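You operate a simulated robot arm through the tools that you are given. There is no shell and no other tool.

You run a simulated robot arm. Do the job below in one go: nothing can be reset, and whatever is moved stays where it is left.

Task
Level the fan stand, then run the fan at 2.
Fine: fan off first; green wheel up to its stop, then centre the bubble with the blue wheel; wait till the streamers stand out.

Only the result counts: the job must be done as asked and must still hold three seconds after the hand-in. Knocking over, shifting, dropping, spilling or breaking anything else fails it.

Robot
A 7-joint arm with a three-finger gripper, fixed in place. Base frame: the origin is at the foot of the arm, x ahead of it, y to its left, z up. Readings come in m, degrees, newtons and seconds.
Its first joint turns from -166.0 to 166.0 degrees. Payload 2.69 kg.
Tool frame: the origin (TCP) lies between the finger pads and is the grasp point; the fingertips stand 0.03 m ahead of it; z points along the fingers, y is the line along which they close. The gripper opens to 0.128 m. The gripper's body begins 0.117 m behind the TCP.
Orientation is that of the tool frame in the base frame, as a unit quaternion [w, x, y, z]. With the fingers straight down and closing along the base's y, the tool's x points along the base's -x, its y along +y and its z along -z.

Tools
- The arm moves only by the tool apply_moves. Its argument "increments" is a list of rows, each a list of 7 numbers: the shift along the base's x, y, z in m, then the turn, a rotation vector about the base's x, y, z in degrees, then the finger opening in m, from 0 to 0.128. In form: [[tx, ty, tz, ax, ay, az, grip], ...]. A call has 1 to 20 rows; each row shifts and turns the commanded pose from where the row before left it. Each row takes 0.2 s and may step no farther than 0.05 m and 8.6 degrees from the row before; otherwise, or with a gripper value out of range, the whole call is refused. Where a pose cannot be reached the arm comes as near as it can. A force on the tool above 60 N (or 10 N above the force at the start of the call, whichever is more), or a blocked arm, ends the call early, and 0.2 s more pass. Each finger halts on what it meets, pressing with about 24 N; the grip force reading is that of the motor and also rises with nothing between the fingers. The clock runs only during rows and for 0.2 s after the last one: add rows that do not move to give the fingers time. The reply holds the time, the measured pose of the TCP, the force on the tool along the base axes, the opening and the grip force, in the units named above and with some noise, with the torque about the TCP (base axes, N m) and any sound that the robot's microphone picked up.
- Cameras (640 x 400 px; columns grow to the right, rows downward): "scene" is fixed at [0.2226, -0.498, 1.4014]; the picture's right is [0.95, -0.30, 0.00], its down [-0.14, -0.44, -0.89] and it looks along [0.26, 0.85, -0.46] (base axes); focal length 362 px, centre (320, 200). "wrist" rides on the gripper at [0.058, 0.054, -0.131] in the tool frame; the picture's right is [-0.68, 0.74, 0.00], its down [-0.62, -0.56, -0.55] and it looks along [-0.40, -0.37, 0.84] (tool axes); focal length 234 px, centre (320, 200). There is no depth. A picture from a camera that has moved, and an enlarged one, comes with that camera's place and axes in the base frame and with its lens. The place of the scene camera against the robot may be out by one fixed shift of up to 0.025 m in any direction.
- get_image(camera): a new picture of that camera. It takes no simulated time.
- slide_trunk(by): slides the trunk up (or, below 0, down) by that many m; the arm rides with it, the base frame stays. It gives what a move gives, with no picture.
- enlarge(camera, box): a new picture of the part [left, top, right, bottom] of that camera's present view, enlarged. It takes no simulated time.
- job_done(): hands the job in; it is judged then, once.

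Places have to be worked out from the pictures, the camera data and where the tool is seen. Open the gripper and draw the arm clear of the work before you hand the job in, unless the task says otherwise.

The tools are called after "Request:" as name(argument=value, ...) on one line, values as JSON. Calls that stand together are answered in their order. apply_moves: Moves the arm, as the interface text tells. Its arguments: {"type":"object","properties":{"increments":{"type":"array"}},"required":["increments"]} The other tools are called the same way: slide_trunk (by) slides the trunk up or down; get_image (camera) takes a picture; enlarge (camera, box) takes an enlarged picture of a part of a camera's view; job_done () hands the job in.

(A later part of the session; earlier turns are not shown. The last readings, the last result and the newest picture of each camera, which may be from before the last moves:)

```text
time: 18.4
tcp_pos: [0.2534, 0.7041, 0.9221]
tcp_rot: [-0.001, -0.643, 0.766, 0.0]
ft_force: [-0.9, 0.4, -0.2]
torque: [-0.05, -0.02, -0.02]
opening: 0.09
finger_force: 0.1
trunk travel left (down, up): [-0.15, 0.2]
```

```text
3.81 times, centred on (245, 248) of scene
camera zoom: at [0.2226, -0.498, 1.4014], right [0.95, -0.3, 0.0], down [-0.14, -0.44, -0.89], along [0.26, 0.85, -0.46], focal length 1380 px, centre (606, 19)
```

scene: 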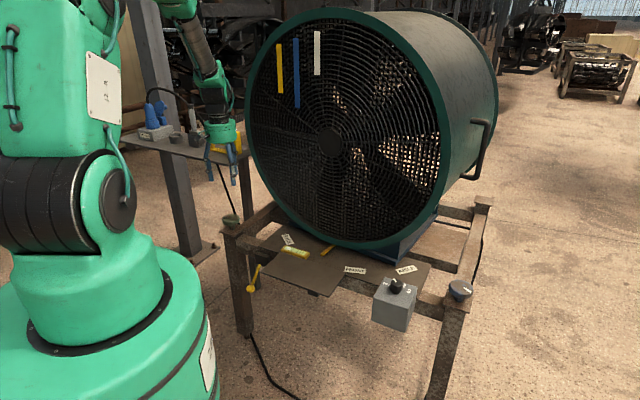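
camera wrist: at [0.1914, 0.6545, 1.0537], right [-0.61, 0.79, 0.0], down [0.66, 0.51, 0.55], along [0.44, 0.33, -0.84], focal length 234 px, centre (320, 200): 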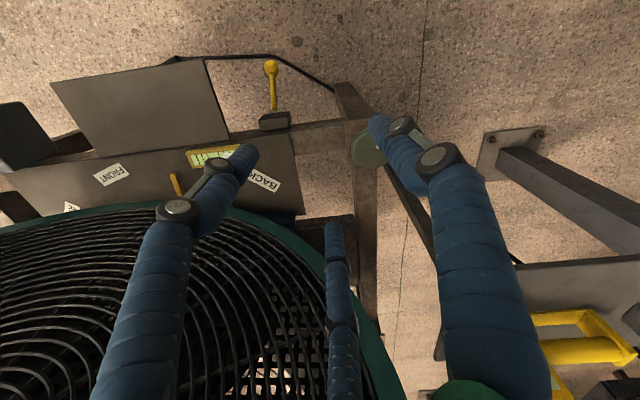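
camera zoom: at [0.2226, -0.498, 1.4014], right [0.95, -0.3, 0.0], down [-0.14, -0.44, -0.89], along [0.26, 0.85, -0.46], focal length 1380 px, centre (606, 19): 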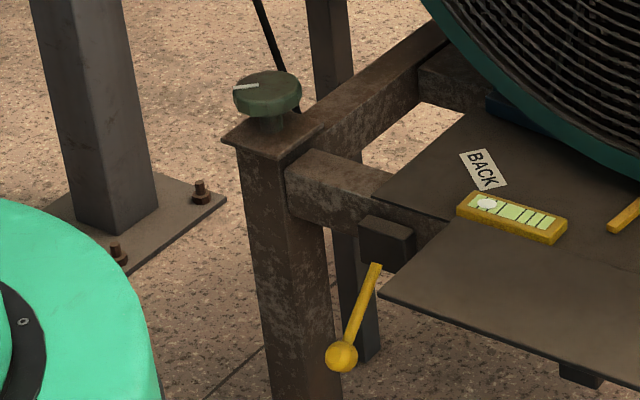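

The green wheel's centre works out at about (0.256, 0.806) with its top near z 0.68, about 7 cm across. I open wide and move above it.

Request:
apply_moves(increments=[[0.0005, 0.025, -0.03, 0, 0, 0, 0.115], [0.0005, 0.025, -0.03, 0, 0, 0, 0.115], [0.0005, 0.025, -0.03, 0, 0, 0, 0.115], [0.001, 0.026, -0.03, 0, 0, 0, 0.115], [0, 0, 0, 0, 0, 0, 0.115]])

Request:
get_image(camera="wrist")

Request:
enlarge(camera="scene", box=[180, 50, 320, 300])

```text
time: 19.6
tcp_pos: [0.2593, 0.8067, 0.8026]
tcp_rot: [0.0, -0.643, 0.766, 0.0]
ft_force: [0.3, 0.4, -0.5]
torque: [-0.04, 0.0, 0.03]
opening: 0.1151
finger_force: 0.1
trunk travel left (down, up): [-0.15, 0.2]
```

```text
taken
camera wrist: at [0.1963, 0.757, 0.9344], right [-0.61, 0.79, 0.0], down [0.66, 0.51, 0.55], along [0.44, 0.33, -0.84], focal length 234 px, centre (320, 200)
```

wrist: 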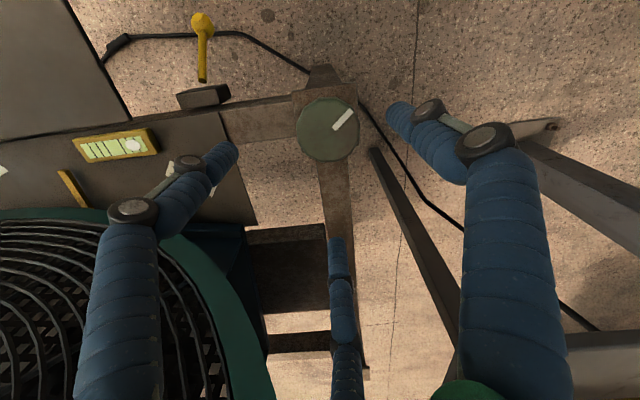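

```text
1.60 times, centred on (250, 175) of scene
camera zoom: at [0.2226, -0.498, 1.4014], right [0.95, -0.3, 0.0], down [-0.14, -0.44, -0.89], along [0.26, 0.85, -0.46], focal length 580 px, centre (432, 240)
```

zoom: 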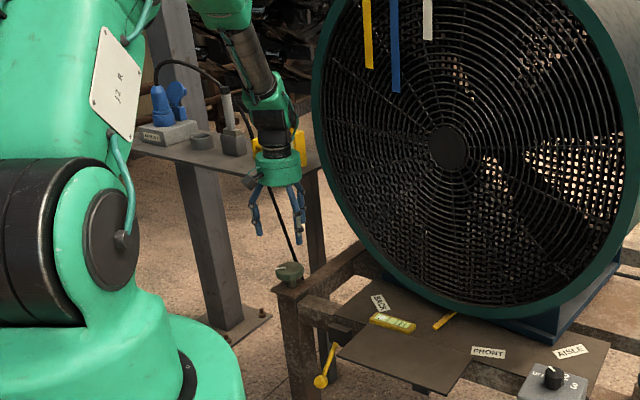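

Request:
enlarge(camera="wrist", box=[270, 70, 390, 180])

Request:
enlarge(camera="scene", box=[205, 170, 275, 250])

```text
3.64 times, centred on (330, 125) of wrist
camera zoom: at [0.1963, 0.757, 0.9344], right [-0.61, 0.79, 0.0], down [0.66, 0.51, 0.55], along [0.44, 0.33, -0.84], focal length 852 px, centre (284, 473)
```

zoom: 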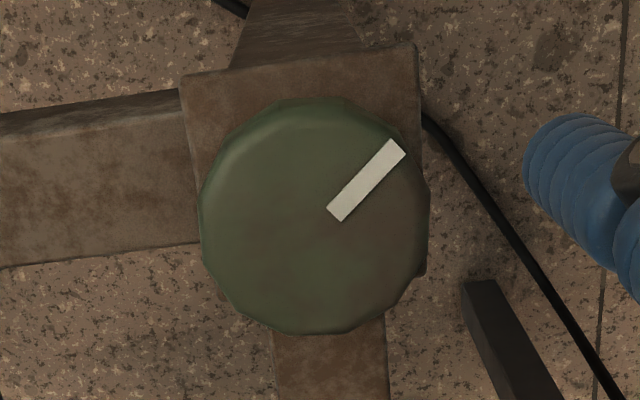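

```text
5.00 times, centred on (240, 210) of scene
camera zoom: at [0.2226, -0.498, 1.4014], right [0.95, -0.3, 0.0], down [-0.14, -0.44, -0.89], along [0.26, 0.85, -0.46], focal length 1811 px, centre (720, 150)
```

zoom: 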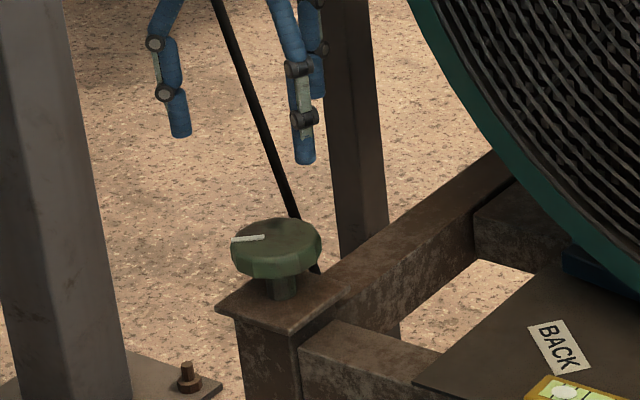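

The wheel's axis refines to about (0.2535, 0.8105), wheel thickness ~25 mm, top near 0.675. I shift and lower so the fingertips straddle its rim, well above the post plate.

Request:
apply_moves(increments=[[-0.0055, 0.0045, -0.01, 0, 0, 0, 0.115], [0, 0, -0.03, 0, 0, 0, 0.115], [0, 0, -0.03, 0, 0, 0, 0.115], [0, 0, -0.03, 0, 0, 0, 0.115], [0, 0, -0.015, 0, 0, 0, 0.115], [0, 0, 0, 0, 0, 0, 0.115]])

Request:
get_image(camera="wrist")

Request:
enlarge(camera="scene", box=[205, 170, 275, 250])

```text
time: 21.0
tcp_pos: [0.2523, 0.8104, 0.6882]
tcp_rot: [0.0, -0.642, 0.767, 0.001]
ft_force: [-0.1, -0.2, -0.3]
torque: [0.01, 0.03, -0.03]
opening: 0.1152
finger_force: 0.1
trunk travel left (down, up): [-0.15, 0.2]
```

```text
taken
camera wrist: at [0.1885, 0.7614, 0.8207], right [-0.61, 0.79, 0.0], down [0.66, 0.51, 0.55], along [0.44, 0.33, -0.84], focal length 234 px, centre (320, 200)
```

wrist: 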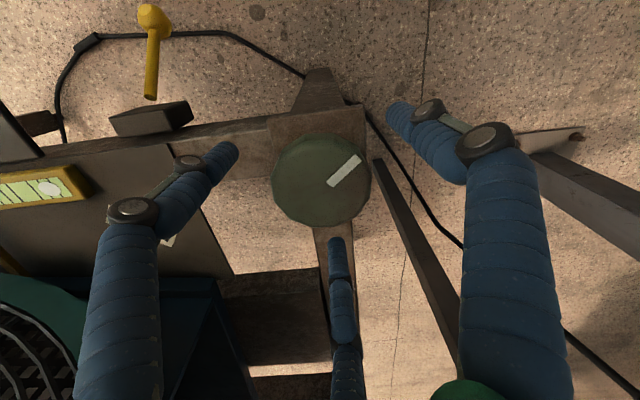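

```text
5.00 times, centred on (240, 210) of scene
camera zoom: at [0.2226, -0.498, 1.4014], right [0.95, -0.3, 0.0], down [-0.14, -0.44, -0.89], along [0.26, 0.85, -0.46], focal length 1811 px, centre (720, 150)
```

zoom: 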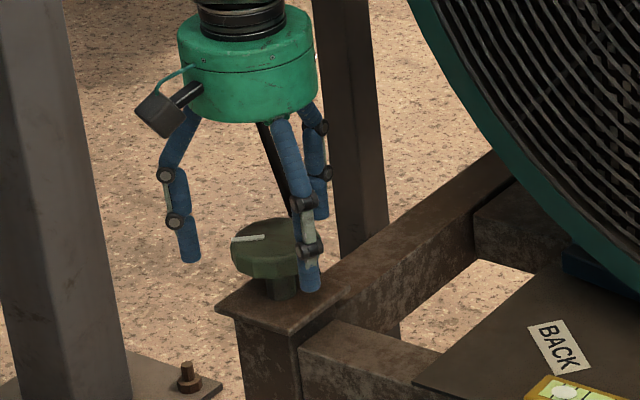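

The wheel is well centred between the fingers. I close on it.

Request:
apply_moves(increments=[[0, 0, 0, 0, 0, 0, 0.09], [0, 0, 0, 0, 0, 0, 0.06], [0, 0, 0, 0, 0, 0, 0.05], [0, 0, 0, 0, 0, 0, 0.05]])

Request:
get_image(camera="wrist")

Request:
enlarge(camera="scene", box=[205, 170, 275, 250])

```text
time: 22.0
tcp_pos: [0.2537, 0.8128, 0.6898]
tcp_rot: [0.001, -0.643, 0.766, 0.001]
ft_force: [27.4, 22.3, -4.7]
torque: [1.11, -1.1, 0.0]
opening: 0.0707
finger_force: 44.9
trunk travel left (down, up): [-0.15, 0.2]
```

```text
taken
camera wrist: at [0.1904, 0.7636, 0.8218], right [-0.61, 0.79, 0.0], down [0.66, 0.51, 0.55], along [0.44, 0.34, -0.83], focal length 234 px, centre (320, 200)
```

wrist: 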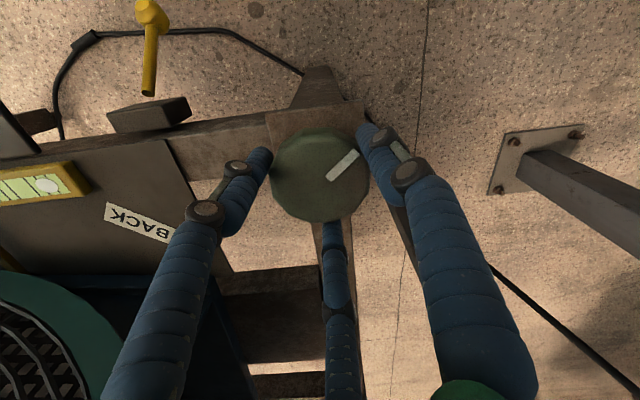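

```text
5.00 times, centred on (240, 210) of scene
camera zoom: at [0.2226, -0.498, 1.4014], right [0.95, -0.3, 0.0], down [-0.14, -0.44, -0.89], along [0.26, 0.85, -0.46], focal length 1811 px, centre (720, 150)
```

zoom: 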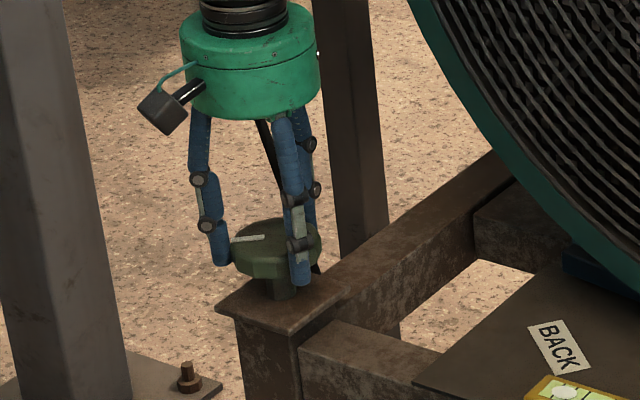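

Gripped at 0.071 m. I shift 2–3 mm to relieve the side force, then try a 20° clockwise turn and see what the bubble does.

Request:
apply_moves(increments=[[0.0015, 0.0015, 0, 0, 0, 0, 0.05], [0.001, 0.001, 0, 0, 0, 0, 0.05], [0, 0, 0, 0, 0, -6, 0.05], [0, 0, 0, 0, 0, -7, 0.05], [0, 0, 0, 0, 0, -7, 0.05], [0, 0, 0, 0, 0, 0, 0.05]])

Request:
enlarge(camera="scene", box=[270, 230, 330, 270])

Request:
enlarge(camera="scene", box=[205, 170, 275, 250])

Request:
get_image(camera="wrist")

```text
time: 23.4
tcp_pos: [0.2547, 0.8137, 0.6899]
tcp_rot: [0.001, -0.5, 0.866, 0.0]
ft_force: [-10.4, 18.9, 21.2]
torque: [0.42, 0.7, 0.03]
opening: 0.0707
finger_force: 45.5
trunk travel left (down, up): [-0.15, 0.2]
```

```text
10.00 times, centred on (300, 250) of scene
camera zoom: at [0.2226, -0.498, 1.4014], right [0.95, -0.3, 0.0], down [-0.14, -0.44, -0.89], along [0.26, 0.85, -0.46], focal length 3622 px, centre (520, -300)
```

zoom: 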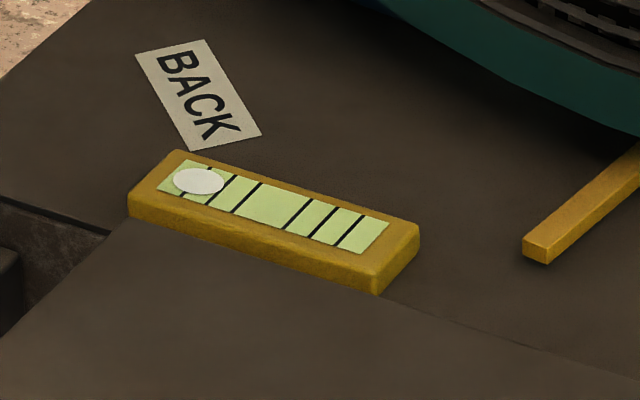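

```text
5.00 times, centred on (240, 210) of scene
camera zoom: at [0.2226, -0.498, 1.4014], right [0.95, -0.3, 0.0], down [-0.14, -0.44, -0.89], along [0.26, 0.85, -0.46], focal length 1811 px, centre (720, 150)
```

zoom: 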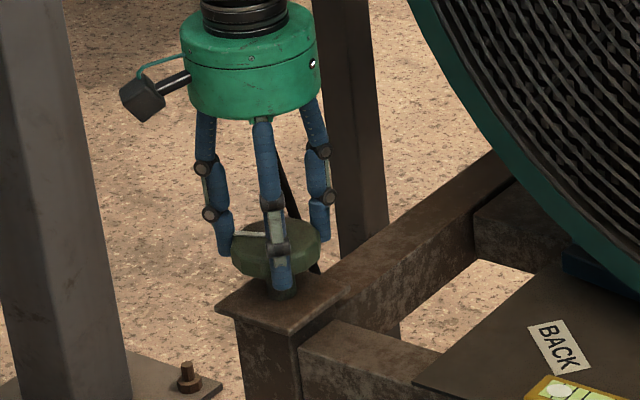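

```text
taken
camera wrist: at [0.178, 0.7884, 0.822], right [-0.3, 0.95, 0.0], down [0.8, 0.25, 0.55], along [0.52, 0.17, -0.84], focal length 234 px, centre (320, 200)
```

wrist: 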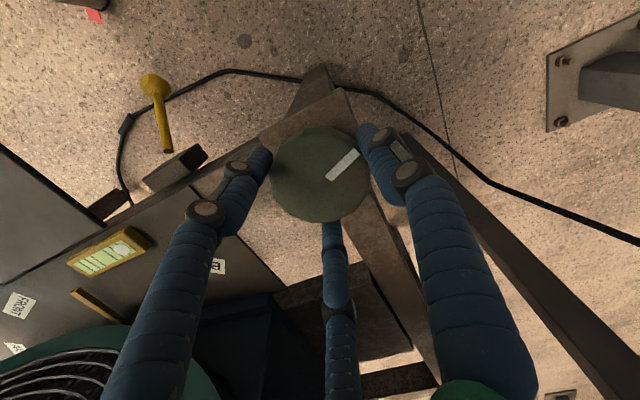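

Clockwise moved the bubble further toward the green end, so clockwise raises the green corner. I continue clockwise, letting the tool rise slightly, watching for the stop.

Request:
apply_moves(increments=[[0, 0, 0.001, 0, 0, -5, 0.05], [0, 0, 0, 0, 0, -5, 0.05], [0, 0, 0, 0, 0, -5, 0.05], [0, 0, 0, 0, 0, -5, 0.05], [0, 0, 0, 0, 0, 0, 0.05]])

Request:
enlarge(camera="scene", box=[270, 230, 330, 270])

Request:
get_image(camera="wrist")

```text
time: 24.6
tcp_pos: [0.2542, 0.8126, 0.6896]
tcp_rot: [0.001, -0.343, 0.939, 0.001]
ft_force: [-10.5, 26.4, 16.6]
torque: [0.74, 0.12, -0.01]
opening: 0.0707
finger_force: 45.2
trunk travel left (down, up): [-0.15, 0.2]
```

```text
10.00 times, centred on (300, 250) of scene
camera zoom: at [0.2226, -0.498, 1.4014], right [0.95, -0.3, 0.0], down [-0.14, -0.44, -0.89], along [0.26, 0.85, -0.46], focal length 3622 px, centre (520, -300)
```

zoom: 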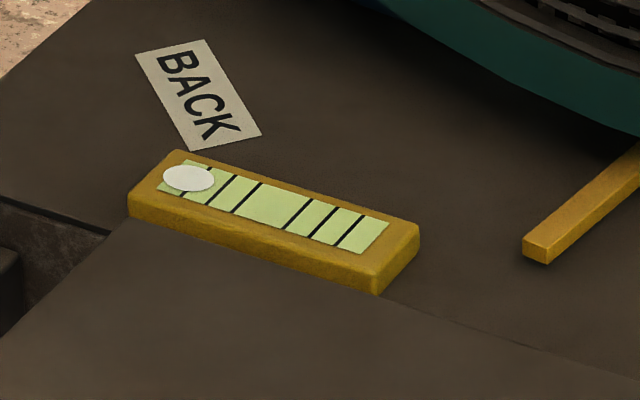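

```text
taken
camera wrist: at [0.1745, 0.8157, 0.822], right [0.05, 1.0, 0.0], down [0.83, -0.04, 0.55], along [0.55, -0.02, -0.84], focal length 234 px, centre (320, 200)
```

wrist: 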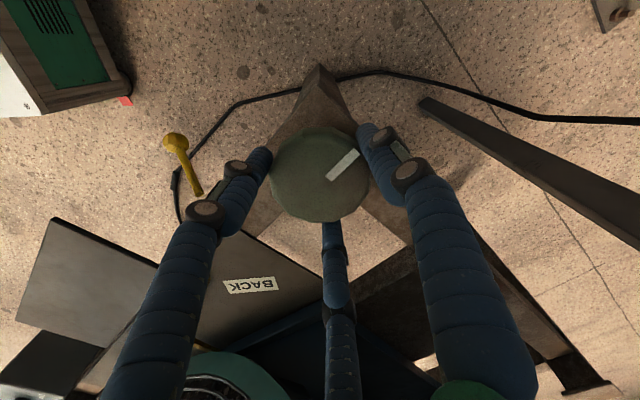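

Bubble went further to the green end again. I continue clockwise with a small correction for the side force.

Request:
apply_moves(increments=[[-0.0005, 0.0015, 0.0005, 0, 0, -5, 0.05], [0, 0, 0, 0, 0, -5, 0.05], [0, 0, 0, 0, 0, -5, 0.05], [0, 0, 0, 0, 0, -5, 0.05], [0, 0, 0, 0, 0, 0, 0.05]])

Request:
enlarge(camera="scene", box=[270, 230, 330, 270])

Request:
get_image(camera="wrist")

```text
time: 25.8
tcp_pos: [0.2533, 0.8137, 0.6884]
tcp_rot: [-0.002, -0.173, 0.985, -0.002]
ft_force: [-12.7, 10.4, 9.9]
torque: [0.57, 0.34, 0.01]
opening: 0.0706
finger_force: 45.5
trunk travel left (down, up): [-0.15, 0.2]
```

```text
10.00 times, centred on (300, 250) of scene
camera zoom: at [0.2226, -0.498, 1.4014], right [0.95, -0.3, 0.0], down [-0.14, -0.44, -0.89], along [0.26, 0.85, -0.46], focal length 3622 px, centre (520, -300)
```

zoom: 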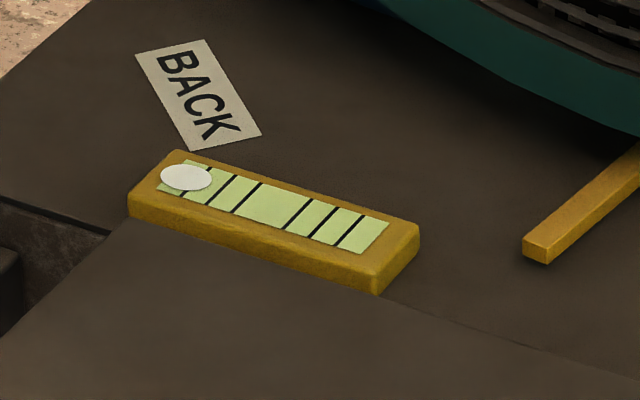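

```text
taken
camera wrist: at [0.1806, 0.843, 0.8219], right [0.38, 0.92, 0.0], down [0.77, -0.32, 0.55], along [0.51, -0.21, -0.84], focal length 234 px, centre (320, 200)
```

wrist: 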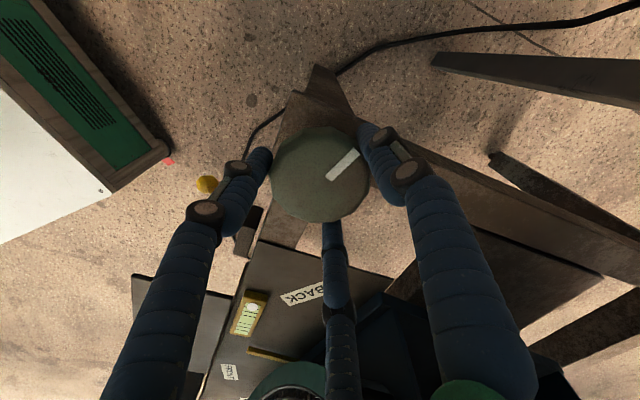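

The bubble is nearly at the vial's end and the wheel still follows. I continue clockwise and watch for the stop by torque and by the wheel mark lagging the hand.

Request:
apply_moves(increments=[[-0.001, 0.0008, 0.0005, 0, 0, -6, 0.05], [0, 0, 0, 0, 0, -6, 0.05], [0, 0, 0, 0, 0, -6, 0.05], [0, 0, 0, 0, 0, -6, 0.05], [0, 0, 0, 0, 0, -6, 0.05], [0, 0, 0, 0, 0, 0, 0.05]])

Request:
enlarge(camera="scene", box=[270, 230, 330, 270])

Request:
get_image(camera="wrist")

```text
time: 27.2
tcp_pos: [0.2549, 0.8126, 0.6901]
tcp_rot: [0.0, 0.088, 0.996, -0.001]
ft_force: [15.0, -9.7, -2.5]
torque: [-0.38, -0.68, -0.01]
opening: 0.0707
finger_force: 45.0
trunk travel left (down, up): [-0.15, 0.2]
```

```text
10.00 times, centred on (300, 250) of scene
camera zoom: at [0.2226, -0.498, 1.4014], right [0.95, -0.3, 0.0], down [-0.14, -0.44, -0.89], along [0.26, 0.85, -0.46], focal length 3622 px, centre (520, -300)
```

zoom: 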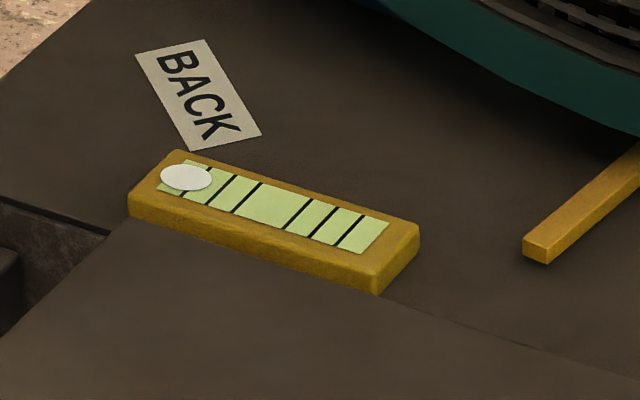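

```text
taken
camera wrist: at [0.2057, 0.8756, 0.8218], right [0.79, 0.61, 0.0], down [0.51, -0.66, 0.55], along [0.33, -0.44, -0.84], focal length 234 px, centre (320, 200)
```

wrist: 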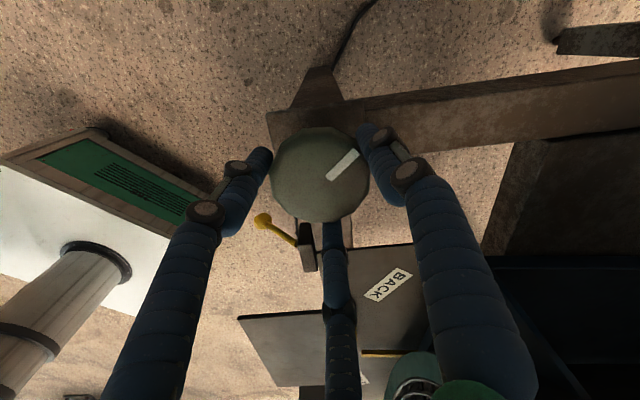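

Still turning freely with the hand (90° so far). I continue another 48°, checking torque.

Request:
apply_moves(increments=[[0.0005, -0.0005, 0, 0, 0, -6, 0.05], [0, 0, 0, 0, 0, -6, 0.05], [0, 0, 0, 0, 0, -6, 0.05], [0, 0, 0, 0, 0, -6, 0.05], [0, 0, 0, 0, 0, 0, 0.05]])

Request:
get_image(camera="wrist")

Request:
enlarge(camera="scene", box=[205, 170, 275, 250])

```text
time: 28.4
tcp_pos: [0.2542, 0.8135, 0.6892]
tcp_rot: [-0.001, 0.292, 0.956, -0.001]
ft_force: [6.0, -13.2, -10.8]
torque: [0.27, -0.12, 0.0]
opening: 0.0708
finger_force: 45.3
trunk travel left (down, up): [-0.15, 0.2]
```

```text
taken
camera wrist: at [0.2354, 0.8898, 0.8218], right [0.97, 0.23, 0.0], down [0.19, -0.81, 0.55], along [0.13, -0.54, -0.83], focal length 234 px, centre (320, 200)
```

wrist: 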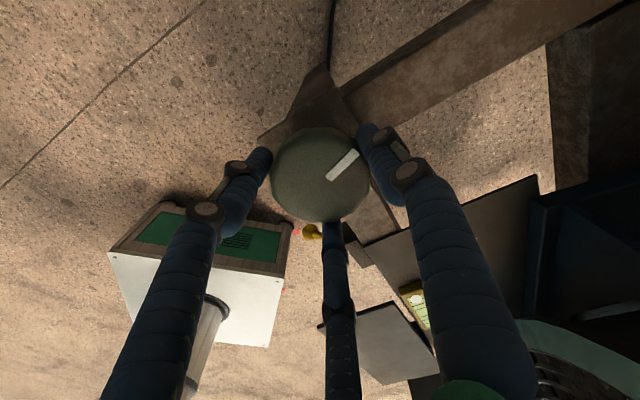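

```text
5.00 times, centred on (240, 210) of scene
camera zoom: at [0.2226, -0.498, 1.4014], right [0.95, -0.3, 0.0], down [-0.14, -0.44, -0.89], along [0.26, 0.85, -0.46], focal length 1811 px, centre (720, 150)
```

zoom: 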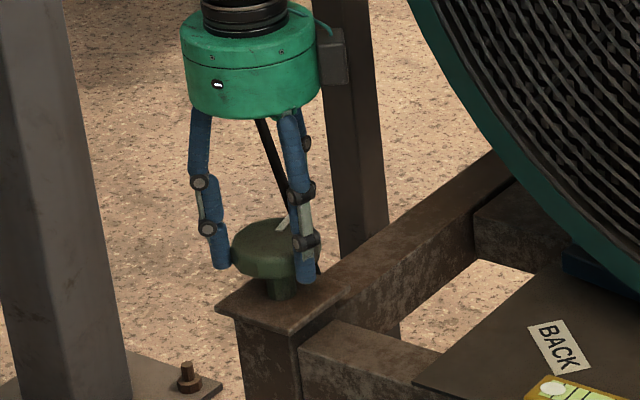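

No stop yet. I turn another 24° clockwise.

Request:
apply_moves(increments=[[0, -0.0005, 0, 0, 0, -6, 0.05], [0, 0, 0, 0, 0, -6, 0.05], [0, 0, 0, 0, 0, -6, 0.05], [0, 0, 0, 0, 0, -6, 0.05], [0, 0, 0, 0, 0, 0, 0.05]])

Request:
get_image(camera="wrist")

Request:
enlarge(camera="scene", box=[205, 170, 275, 250])

```text
time: 29.6
tcp_pos: [0.2538, 0.8127, 0.6903]
tcp_rot: [0.001, 0.484, 0.875, 0.0]
ft_force: [7.4, -17.0, -11.9]
torque: [-0.32, -0.11, 0.01]
opening: 0.0706
finger_force: 45.0
trunk travel left (down, up): [-0.15, 0.2]
```

```text
taken
camera wrist: at [0.2683, 0.8905, 0.8219], right [0.98, -0.18, 0.0], down [-0.15, -0.82, 0.55], along [-0.1, -0.54, -0.84], focal length 234 px, centre (320, 200)
```

wrist: 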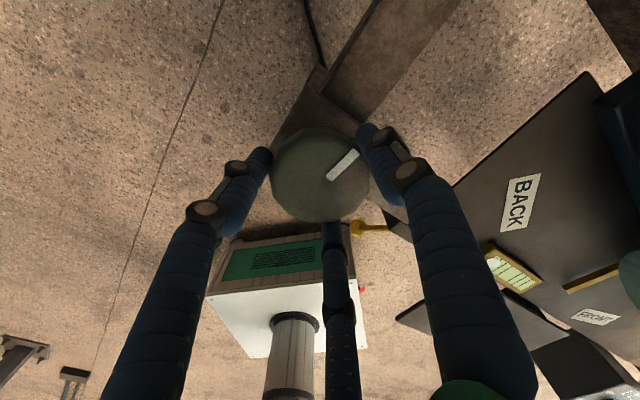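

```text
5.00 times, centred on (240, 210) of scene
camera zoom: at [0.2226, -0.498, 1.4014], right [0.95, -0.3, 0.0], down [-0.14, -0.44, -0.89], along [0.26, 0.85, -0.46], focal length 1811 px, centre (720, 150)
```

zoom: 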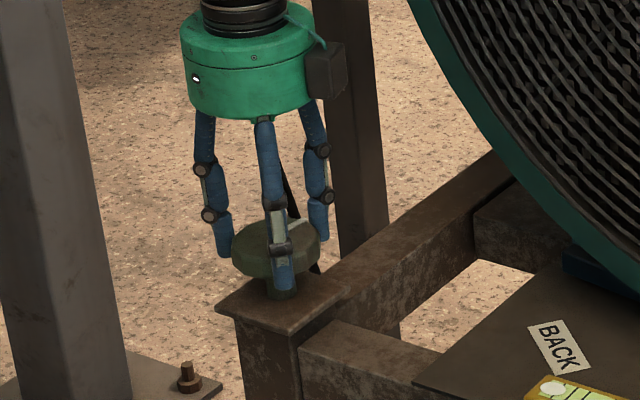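

Total 138° and still free. I release, swing the open hand back 120° and re-grip for another stroke.

Request:
apply_moves(increments=[[0, 0, 0, 0, 0, 0, 0.115], [0, 0, 0, 0, 0, 0, 0.115], [0, 0, 0, 0, 0, 8, 0.115], [0, 0, 0, 0, 0, 8, 0.115], [0, 0, 0, 0, 0, 8, 0.115], [0, 0, 0, 0, 0, 8, 0.115], [0, 0, 0, 0, 0, 8, 0.115], [0, 0, 0, 0, 0, 8, 0.115], [0, 0, 0, 0, 0, 8, 0.115], [0, 0, 0, 0, 0, 8, 0.115], [0, 0, 0, 0, 0, 8, 0.115], [0, 0, 0, 0, 0, 8, 0.115], [0, 0, 0, 0, 0, 8, 0.115], [0, 0, 0, 0, 0, 8, 0.115], [0, 0, 0, 0, 0, 8, 0.115], [0, 0, 0, 0, 0, 8, 0.115], [0, 0, 0, 0, 0, 8, 0.115], [0, 0, 0, 0, 0, 8, 0.115], [0, 0, 0, 0, 0, 8, 0.115], [0, 0, 0, 0, 0, 0, 0.115]])

Request:
get_image(camera="wrist")

Request:
enlarge(camera="scene", box=[205, 170, 275, 250])

```text
time: 33.8
tcp_pos: [0.2549, 0.813, 0.6904]
tcp_rot: [0.001, -0.63, 0.777, -0.001]
ft_force: [0.1, 0.6, 0.6]
torque: [0.06, -0.01, -0.03]
opening: 0.1151
finger_force: 0.0
trunk travel left (down, up): [-0.15, 0.2]
```

```text
taken
camera wrist: at [0.1894, 0.7662, 0.8228], right [-0.58, 0.81, 0.0], down [0.68, 0.49, 0.55], along [0.45, 0.32, -0.84], focal length 234 px, centre (320, 200)
```

wrist: 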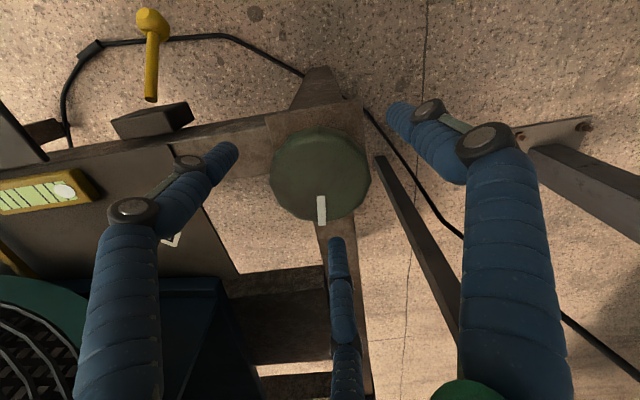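

```text
5.00 times, centred on (240, 210) of scene
camera zoom: at [0.2226, -0.498, 1.4014], right [0.95, -0.3, 0.0], down [-0.14, -0.44, -0.89], along [0.26, 0.85, -0.46], focal length 1811 px, centre (720, 150)
```

zoom: 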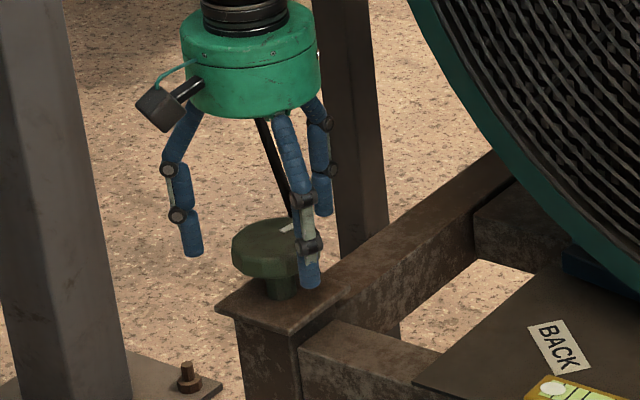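

The wheel mark shows the 136° turn held. I grip again and keep turning clockwise.

Request:
apply_moves(increments=[[0, 0, 0, 0, 0, 0, 0.08], [0, 0, 0, 0, 0, 0, 0.05], [0, 0, 0, 0, 0, 0, 0.05], [0, 0, 0, 0, 0, -6, 0.05], [0, 0, 0, 0, 0, -6, 0.05], [0, 0, 0, 0, 0, -6, 0.05], [0, 0, 0, 0, 0, -6, 0.05], [0, 0, 0, 0, 0, -6, 0.05], [0, 0, 0, 0, 0, 0, 0.05]])

Request:
get_image(camera="wrist")

```text
time: 35.8
tcp_pos: [0.2544, 0.8125, 0.6913]
tcp_rot: [0.0, -0.406, 0.914, -0.001]
ft_force: [-9.5, 1.3, 1.2]
torque: [-0.17, 0.25, 0.0]
opening: 0.0708
finger_force: 45.1
trunk travel left (down, up): [-0.15, 0.2]
```

```text
taken
camera wrist: at [0.1745, 0.8047, 0.8227], right [-0.09, 1.0, 0.0], down [0.83, 0.08, 0.55], along [0.55, 0.05, -0.84], focal length 234 px, centre (320, 200)
```

wrist: 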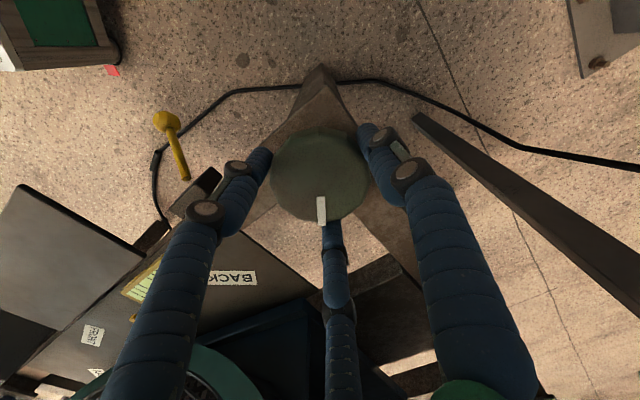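

Still following the hand at low torque. I continue the stroke clockwise.

Request:
apply_moves(increments=[[0, 0, 0, 0, 0, -6, 0.05], [0, 0, 0, 0, 0, -6, 0.05], [0, 0, 0, 0, 0, -6, 0.05], [0, 0, 0, 0, 0, -6, 0.05], [0, 0, 0, 0, 0, -6, 0.05], [0, 0, 0, 0, 0, 0, 0.05]])

Request:
get_image(camera="wrist")

```text
time: 37.2
tcp_pos: [0.2537, 0.8142, 0.6902]
tcp_rot: [0.0, -0.157, 0.988, 0.0]
ft_force: [-12.8, 0.8, 0.0]
torque: [-0.04, 0.39, -0.01]
opening: 0.0708
finger_force: 45.1
trunk travel left (down, up): [-0.15, 0.2]
```

```text
taken
camera wrist: at [0.1813, 0.8454, 0.8227], right [0.42, 0.91, 0.0], down [0.76, -0.35, 0.55], along [0.5, -0.23, -0.84], focal length 234 px, centre (320, 200)
```

wrist: 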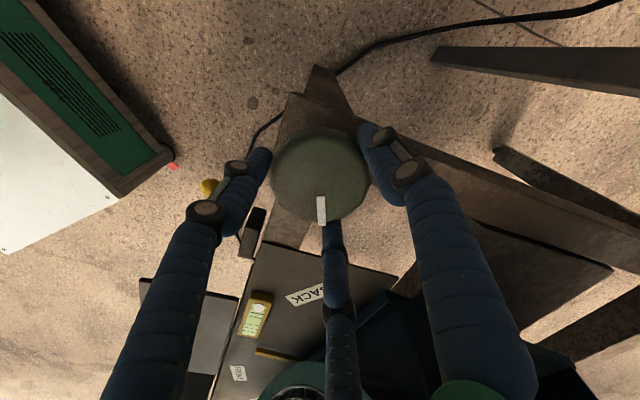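

Request:
apply_moves(increments=[[0, 0, 0, 0, 0, -6, 0.05], [0, 0, 0, 0, 0, -6, 0.05], [0, 0, 0, 0, 0, -6, 0.05], [0, 0, 0, 0, 0, -6, 0.05], [0, 0, 0, 0, 0, -6, 0.05], [0, 0, 0, 0, 0, 0, 0.05]])

Request:
get_image(camera="wrist")

```text
time: 38.6
tcp_pos: [0.254, 0.8146, 0.6897]
tcp_rot: [0.0, 0.105, 0.994, -0.001]
ft_force: [-15.5, -4.3, -0.8]
torque: [0.16, 0.35, 0.01]
opening: 0.0705
finger_force: 45.2
trunk travel left (down, up): [-0.15, 0.2]
```

```text
taken
camera wrist: at [0.2075, 0.8773, 0.8227], right [0.82, 0.58, 0.0], down [0.48, -0.68, 0.55], along [0.32, -0.45, -0.84], focal length 234 px, centre (320, 200)
```

wrist: 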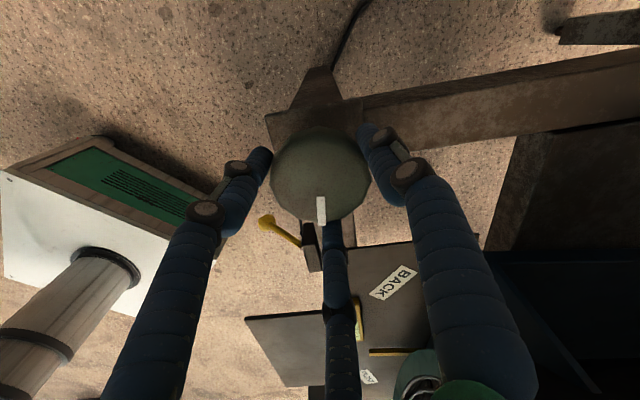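

The wheel still follows (about 228° in total), no stop felt yet. I continue the stroke.

Request:
apply_moves(increments=[[0, 0, 0, 0, 0, -6, 0.05], [0, 0, 0, 0, 0, -6, 0.05], [0, 0, 0, 0, 0, -6, 0.05], [0, 0, 0, 0, 0, -6, 0.05], [0, 0, 0, 0, 0, -6, 0.05], [0, 0, 0, 0, 0, -6, 0.05], [0, 0, 0, 0, 0, -6, 0.05], [0, 0, 0, 0, 0, -6, 0.05], [0, 0, 0, 0, 0, 0, 0.05]])

Request:
get_image(camera="wrist")

Request:
enlarge(camera="scene", box=[205, 170, 275, 250])

```text
time: 40.6
tcp_pos: [0.2542, 0.813, 0.6902]
tcp_rot: [0.0, 0.5, 0.866, 0.0]
ft_force: [-12.0, -1.8, -7.5]
torque: [0.26, 0.12, 0.0]
opening: 0.0706
finger_force: 45.7
trunk travel left (down, up): [-0.15, 0.2]
```

```text
taken
camera wrist: at [0.2708, 0.8901, 0.8228], right [0.98, -0.22, 0.0], down [-0.18, -0.82, 0.55], along [-0.12, -0.54, -0.84], focal length 234 px, centre (320, 200)
```

wrist: 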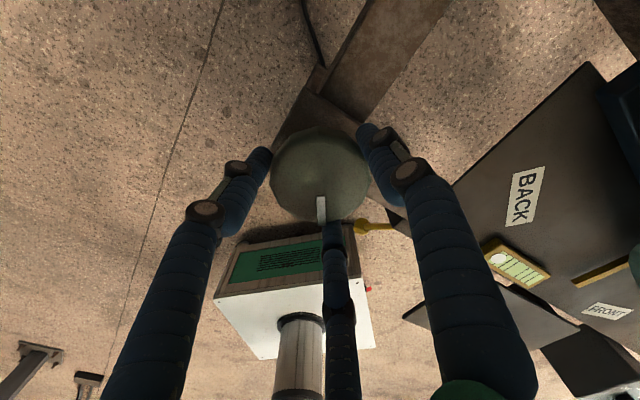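

```text
5.00 times, centred on (240, 210) of scene
camera zoom: at [0.2226, -0.498, 1.4014], right [0.95, -0.3, 0.0], down [-0.14, -0.44, -0.89], along [0.26, 0.85, -0.46], focal length 1811 px, centre (720, 150)
```

zoom: 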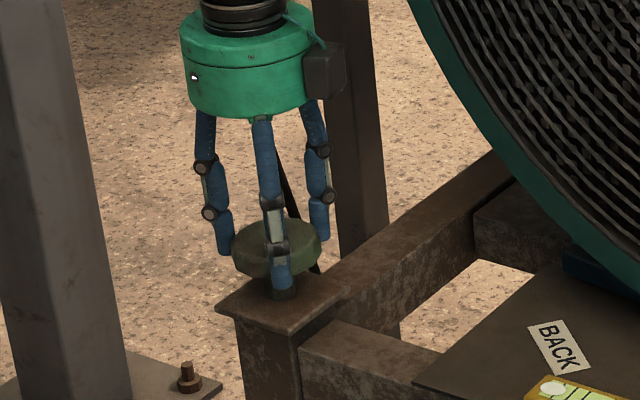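

About 276° in total, still no stop. I go on a little further in this grip.

Request:
apply_moves(increments=[[0, 0, 0, 0, 0, -6, 0.05], [0, 0, 0, 0, 0, -6, 0.05], [0, 0, 0, 0, 0, -6, 0.05], [0, 0, 0, 0, 0, -6, 0.05], [0, 0, 0, 0, 0, 0, 0.05]])

Request:
get_image(camera="wrist")

Request:
get_image(camera="scene")

```text
time: 41.8
tcp_pos: [0.2544, 0.8135, 0.6915]
tcp_rot: [0.001, 0.67, 0.743, -0.001]
ft_force: [-1.1, -7.7, -3.2]
torque: [-0.43, -0.14, 0.0]
opening: 0.0707
finger_force: 44.6
trunk travel left (down, up): [-0.15, 0.2]
```

```text
taken
camera wrist: at [0.301, 0.8765, 0.8227], right [0.8, -0.6, 0.0], down [-0.5, -0.67, 0.55], along [-0.33, -0.44, -0.84], focal length 234 px, centre (320, 200)
```

wrist: 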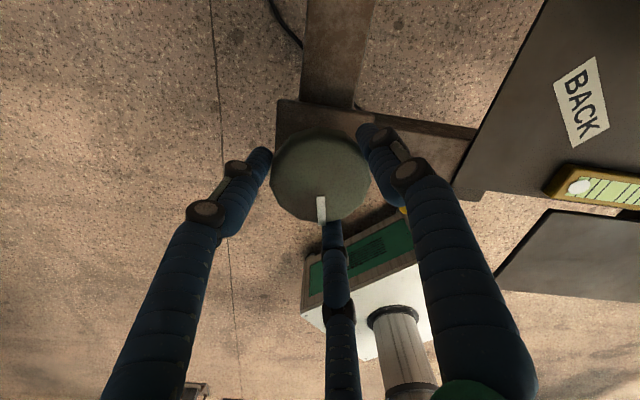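

```text
taken
```

scene: 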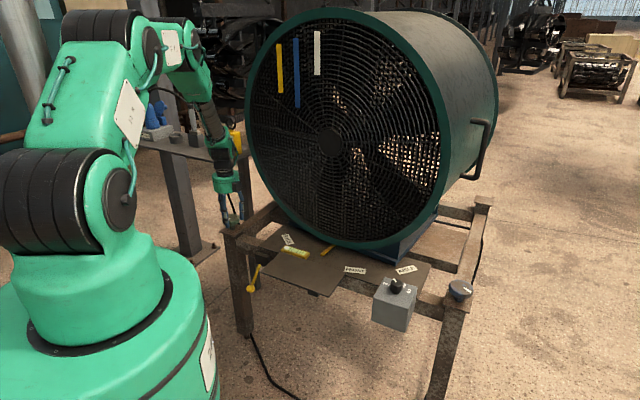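

About 300° turned. I release, swing back ~153° and re-grip.

Request:
apply_moves(increments=[[0, 0, 0, 0, 0, 0, 0.115], [0, 0, 0, 0, 0, 0, 0.115], [0, 0, 0, 0, 0, 8.5, 0.115], [0, 0, 0, 0, 0, 8.5, 0.115], [0, 0, 0, 0, 0, 8.5, 0.115], [0, 0, 0, 0, 0, 8.5, 0.115], [0, 0, 0, 0, 0, 8.5, 0.115], [0, 0, 0, 0, 0, 8.5, 0.115], [0, 0, 0, 0, 0, 8.5, 0.115], [0, 0, 0, 0, 0, 8.5, 0.115], [0, 0, 0, 0, 0, 8.5, 0.115], [0, 0, 0, 0, 0, 8.5, 0.115], [0, 0, 0, 0, 0, 8.5, 0.115], [0, 0, 0, 0, 0, 8.5, 0.115], [0, 0, 0, 0, 0, 8.5, 0.115], [0, 0, 0, 0, 0, 8.5, 0.115], [0, 0, 0, 0, 0, 8.5, 0.115], [0, 0, 0, 0, 0, 8.5, 0.115], [0, 0, 0, 0, 0, 8.5, 0.115], [0, 0, 0, 0, 0, 8.5, 0.115]])

Request:
get_image(camera="wrist")

Request:
enlarge(camera="scene", box=[205, 170, 275, 250])

```text
time: 46.0
tcp_pos: [0.2546, 0.8127, 0.6894]
tcp_rot: [0.0, -0.568, 0.823, 0.0]
ft_force: [-0.9, 0.9, 0.6]
torque: [-0.02, -0.03, 0.01]
opening: 0.1149
finger_force: 0.0
trunk travel left (down, up): [-0.15, 0.2]
```

```text
taken
camera wrist: at [0.1826, 0.7763, 0.8226], right [-0.45, 0.89, 0.0], down [0.75, 0.37, 0.55], along [0.49, 0.25, -0.84], focal length 234 px, centre (320, 200)
```

wrist: 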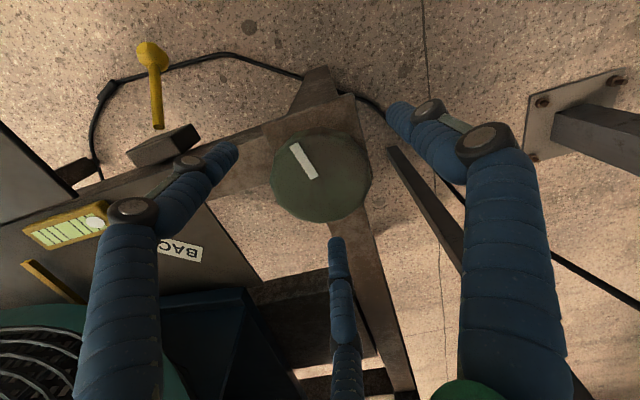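

```text
5.00 times, centred on (240, 210) of scene
camera zoom: at [0.2226, -0.498, 1.4014], right [0.95, -0.3, 0.0], down [-0.14, -0.44, -0.89], along [0.26, 0.85, -0.46], focal length 1811 px, centre (720, 150)
```

zoom: 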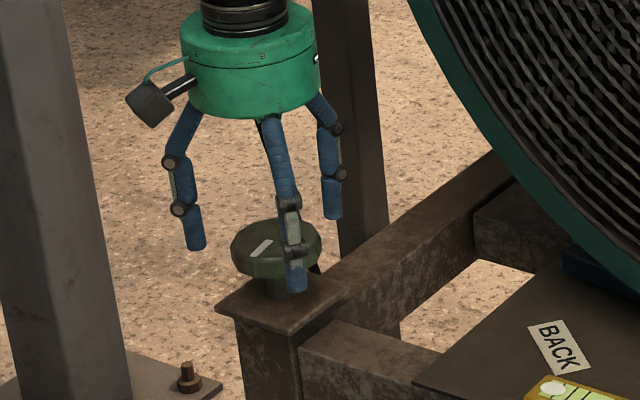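

Request:
apply_moves(increments=[[0, 0, 0, 0, 0, 0, 0.08], [0, 0, 0, 0, 0, 0, 0.05], [0, 0, 0, 0, 0, 0, 0.05], [0, 0, 0, 0, 0, -6, 0.05], [0, 0, 0, 0, 0, -6, 0.05], [0, 0, 0, 0, 0, -6, 0.05], [0, 0, 0, 0, 0, -6, 0.05], [0, 0, 0, 0, 0, -6, 0.05], [0, 0, 0, 0, 0, -6, 0.05], [0, 0, 0, 0, 0, 0, 0.05]])

Request:
get_image(camera="wrist")

```text
time: 48.2
tcp_pos: [0.2537, 0.8133, 0.6912]
tcp_rot: [0.0, -0.283, 0.959, 0.0]
ft_force: [8.0, -0.5, 4.5]
torque: [-0.32, -0.43, 1.06]
opening: 0.0704
finger_force: 45.1
trunk travel left (down, up): [-0.15, 0.2]
```

```text
taken
camera wrist: at [0.1754, 0.8255, 0.8228], right [0.17, 0.99, 0.0], down [0.82, -0.14, 0.55], along [0.54, -0.09, -0.84], focal length 234 px, centre (320, 200)
```

wrist: 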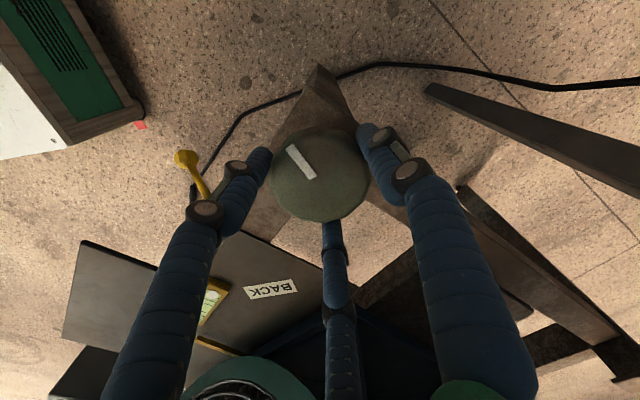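

The torque jumped to 1.06 N·m resisting clockwise, which looks like the stop. I check the wheel mark against the hand.

Request:
enlarge(camera="wrist", box=[250, 110, 390, 240])

Request:
enlarge(camera="scene", box=[205, 170, 275, 250])

Request:
enlarge(camera="scene", box=[270, 230, 330, 270])

```text
3.08 times, centred on (320, 175) of wrist
camera zoom: at [0.1754, 0.8255, 0.8228], right [0.17, 0.99, 0.0], down [0.82, -0.14, 0.55], along [0.54, -0.09, -0.84], focal length 720 px, centre (320, 277)
```

zoom: 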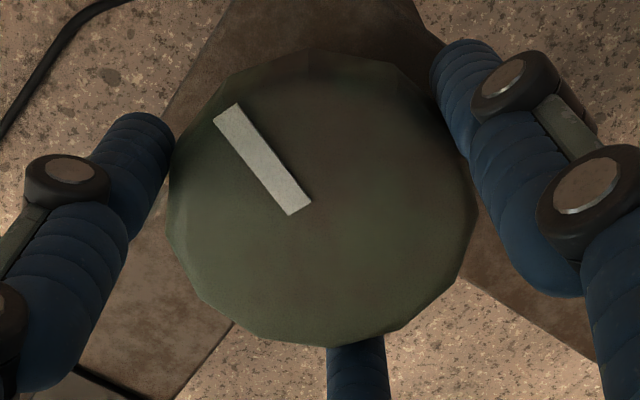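

```text
5.00 times, centred on (240, 210) of scene
camera zoom: at [0.2226, -0.498, 1.4014], right [0.95, -0.3, 0.0], down [-0.14, -0.44, -0.89], along [0.26, 0.85, -0.46], focal length 1811 px, centre (720, 150)
```

zoom: 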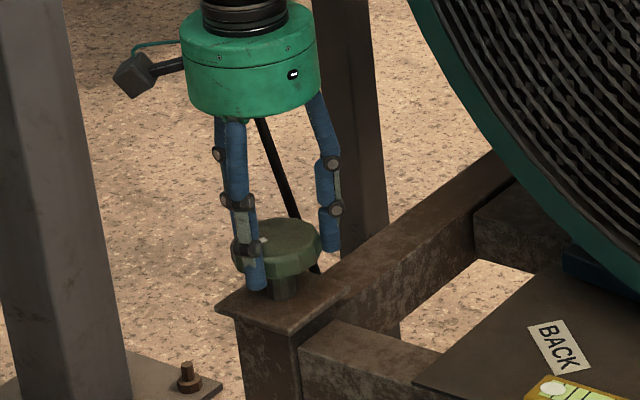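

```text
10.00 times, centred on (300, 250) of scene
camera zoom: at [0.2226, -0.498, 1.4014], right [0.95, -0.3, 0.0], down [-0.14, -0.44, -0.89], along [0.26, 0.85, -0.46], focal length 3622 px, centre (520, -300)
```

zoom: 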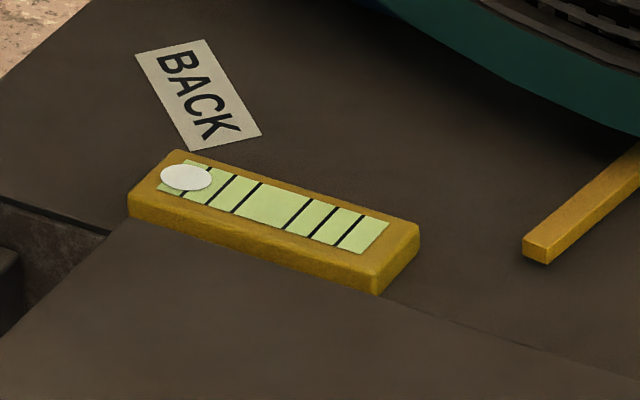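

The mark lags the hand by about 6°, consistent with reaching the stop. I press a further 4° to confirm.

Request:
apply_moves(increments=[[0, 0, 0, 0, 0, -4, 0.05], [0, 0, 0, 0, 0, 0, 0.05]])

Request:
enlarge(camera="wrist", box=[250, 110, 390, 240])

```text
time: 48.8
tcp_pos: [0.2534, 0.813, 0.6914]
tcp_rot: [-0.001, -0.25, 0.968, 0.001]
ft_force: [6.0, -0.9, -0.3]
torque: [0.09, -0.18, 0.97]
opening: 0.0709
finger_force: 45.0
trunk travel left (down, up): [-0.15, 0.2]
```

```text
3.08 times, centred on (320, 175) of wrist
camera zoom: at [0.1763, 0.831, 0.8228], right [0.23, 0.97, 0.0], down [0.81, -0.2, 0.55], along [0.53, -0.13, -0.84], focal length 720 px, centre (320, 277)
```

zoom: 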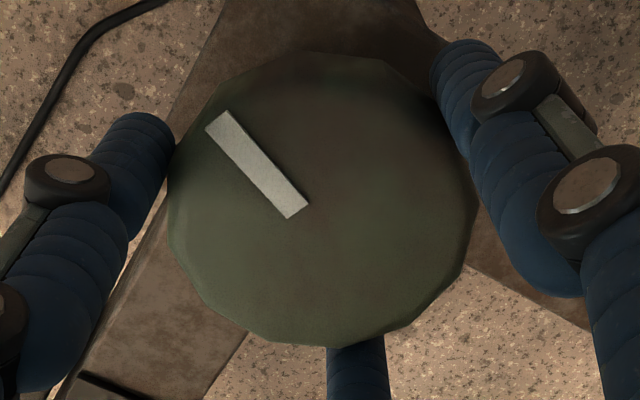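

Confirmed: the mark stays put at about 1 N·m, so the green wheel is at its upper stop. I release, rise straight up and carry the hand back toward the blue wheel.

Request:
apply_moves(increments=[[0, 0, 0, 0, 0, 0, 0.115], [0, 0, 0, 0, 0, 0, 0.115], [0, 0, 0.03, 0, 0, 0, 0.115], [0, 0, 0.04, 0, 0, 0, 0.115], [0, 0, 0.04, 0, 0, 0, 0.115], [0, 0, 0.04, 0, 0, 0, 0.115], [0, 0, 0.04, 0, 0, 0, 0.115], [0, -0.0375, 0.015, 0, 0, 0, 0.1], [0, -0.0375, 0.015, 0, 0, 0, 0.1], [0, -0.0375, 0.01, 0, 0, 0, 0.09], [0.0286, -0.0357, 0.003, 0, 0, 0, 0.09], [0.0286, -0.0357, 0.003, 0, 0, 0, 0.09], [0.0286, -0.0357, 0.003, 0, 0, 0, 0.09], [0.0286, -0.0357, 0.003, 0, 0, 0, 0.09], [0.0286, -0.0357, 0.003, 0, 0, 0, 0.09], [0.0286, -0.0357, 0.003, 0, 0, 0, 0.09], [0.0286, -0.0357, 0.003, 0, 0, 0, 0.09]])

Request:
get_image(camera="scene")

Request:
enlarge(camera="scene", box=[205, 195, 285, 300])

```text
time: 52.4
tcp_pos: [0.4562, 0.45, 0.9433]
tcp_rot: [0.0, -0.251, 0.968, 0.0]
ft_force: [-0.5, -0.2, 1.1]
torque: [-0.04, -0.03, -0.03]
opening: 0.0897
finger_force: 0.2
trunk travel left (down, up): [-0.15, 0.2]
```

```text
taken
```

scene: 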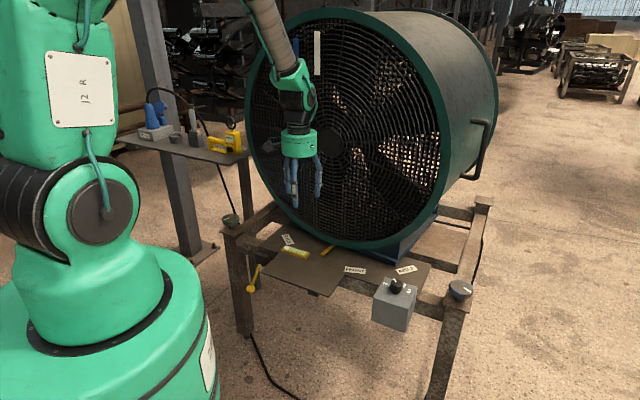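

```text
3.81 times, centred on (245, 248) of scene
camera zoom: at [0.2226, -0.498, 1.4014], right [0.95, -0.3, 0.0], down [-0.14, -0.44, -0.89], along [0.26, 0.85, -0.46], focal length 1380 px, centre (606, 19)
```

zoom: 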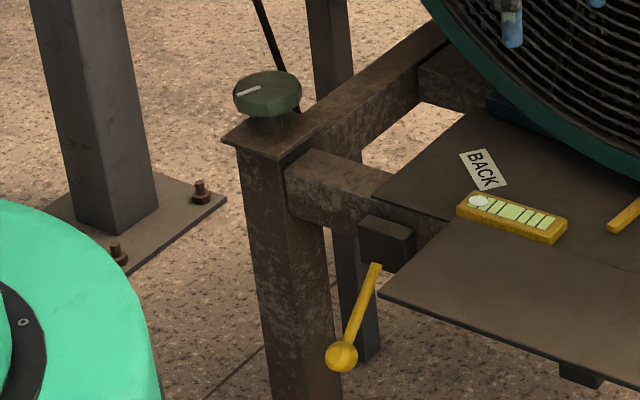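

I carry the hand on toward the blue wheel, still at height and in front of the fan.

Request:
apply_moves(increments=[[0.0344, -0.028, -0.0043, 0, 0, 0, 0.09], [0.0344, -0.028, -0.0043, 0, 0, 0, 0.09], [0.0344, -0.028, -0.0043, 0, 0, 0, 0.09], [0.0344, -0.028, -0.0043, 0, 0, 0, 0.09], [0.0344, -0.028, -0.0043, 0, 0, 0, 0.09], [0.0344, -0.028, -0.0043, 0, 0, 0, 0.09], [0.0344, -0.028, -0.0043, 0, 0, 0, 0.09], [0.0344, -0.028, -0.0043, 0, 0, 0, 0.09], [0.0344, -0.028, -0.0043, 0, 0, 0, 0.1], [0.0344, -0.028, -0.0043, 0, 0, 0, 0.115], [0, 0, 0, 0, 0, 0, 0.115]])

Request:
get_image(camera="wrist")

Request:
get_image(camera="scene")

```text
time: 54.8
tcp_pos: [0.801, 0.1687, 0.8974]
tcp_rot: [0.0, -0.251, 0.968, 0.0]
ft_force: [1.6, -0.9, 0.3]
torque: [0.04, 0.05, 0.01]
opening: 0.1151
finger_force: 0.0
trunk travel left (down, up): [-0.15, 0.2]
```

```text
taken
camera wrist: at [0.7223, 0.1868, 1.0299], right [0.23, 0.97, 0.0], down [0.81, -0.2, 0.55], along [0.53, -0.13, -0.84], focal length 234 px, centre (320, 200)
```

wrist: 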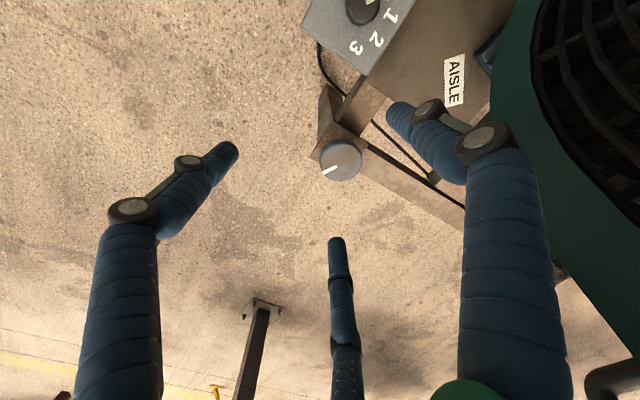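

```text
taken
```

scene: 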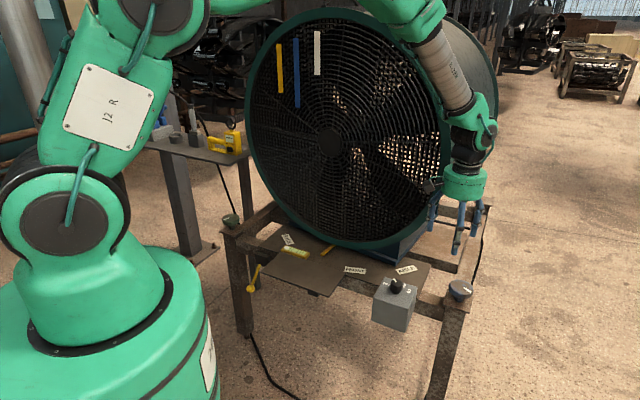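

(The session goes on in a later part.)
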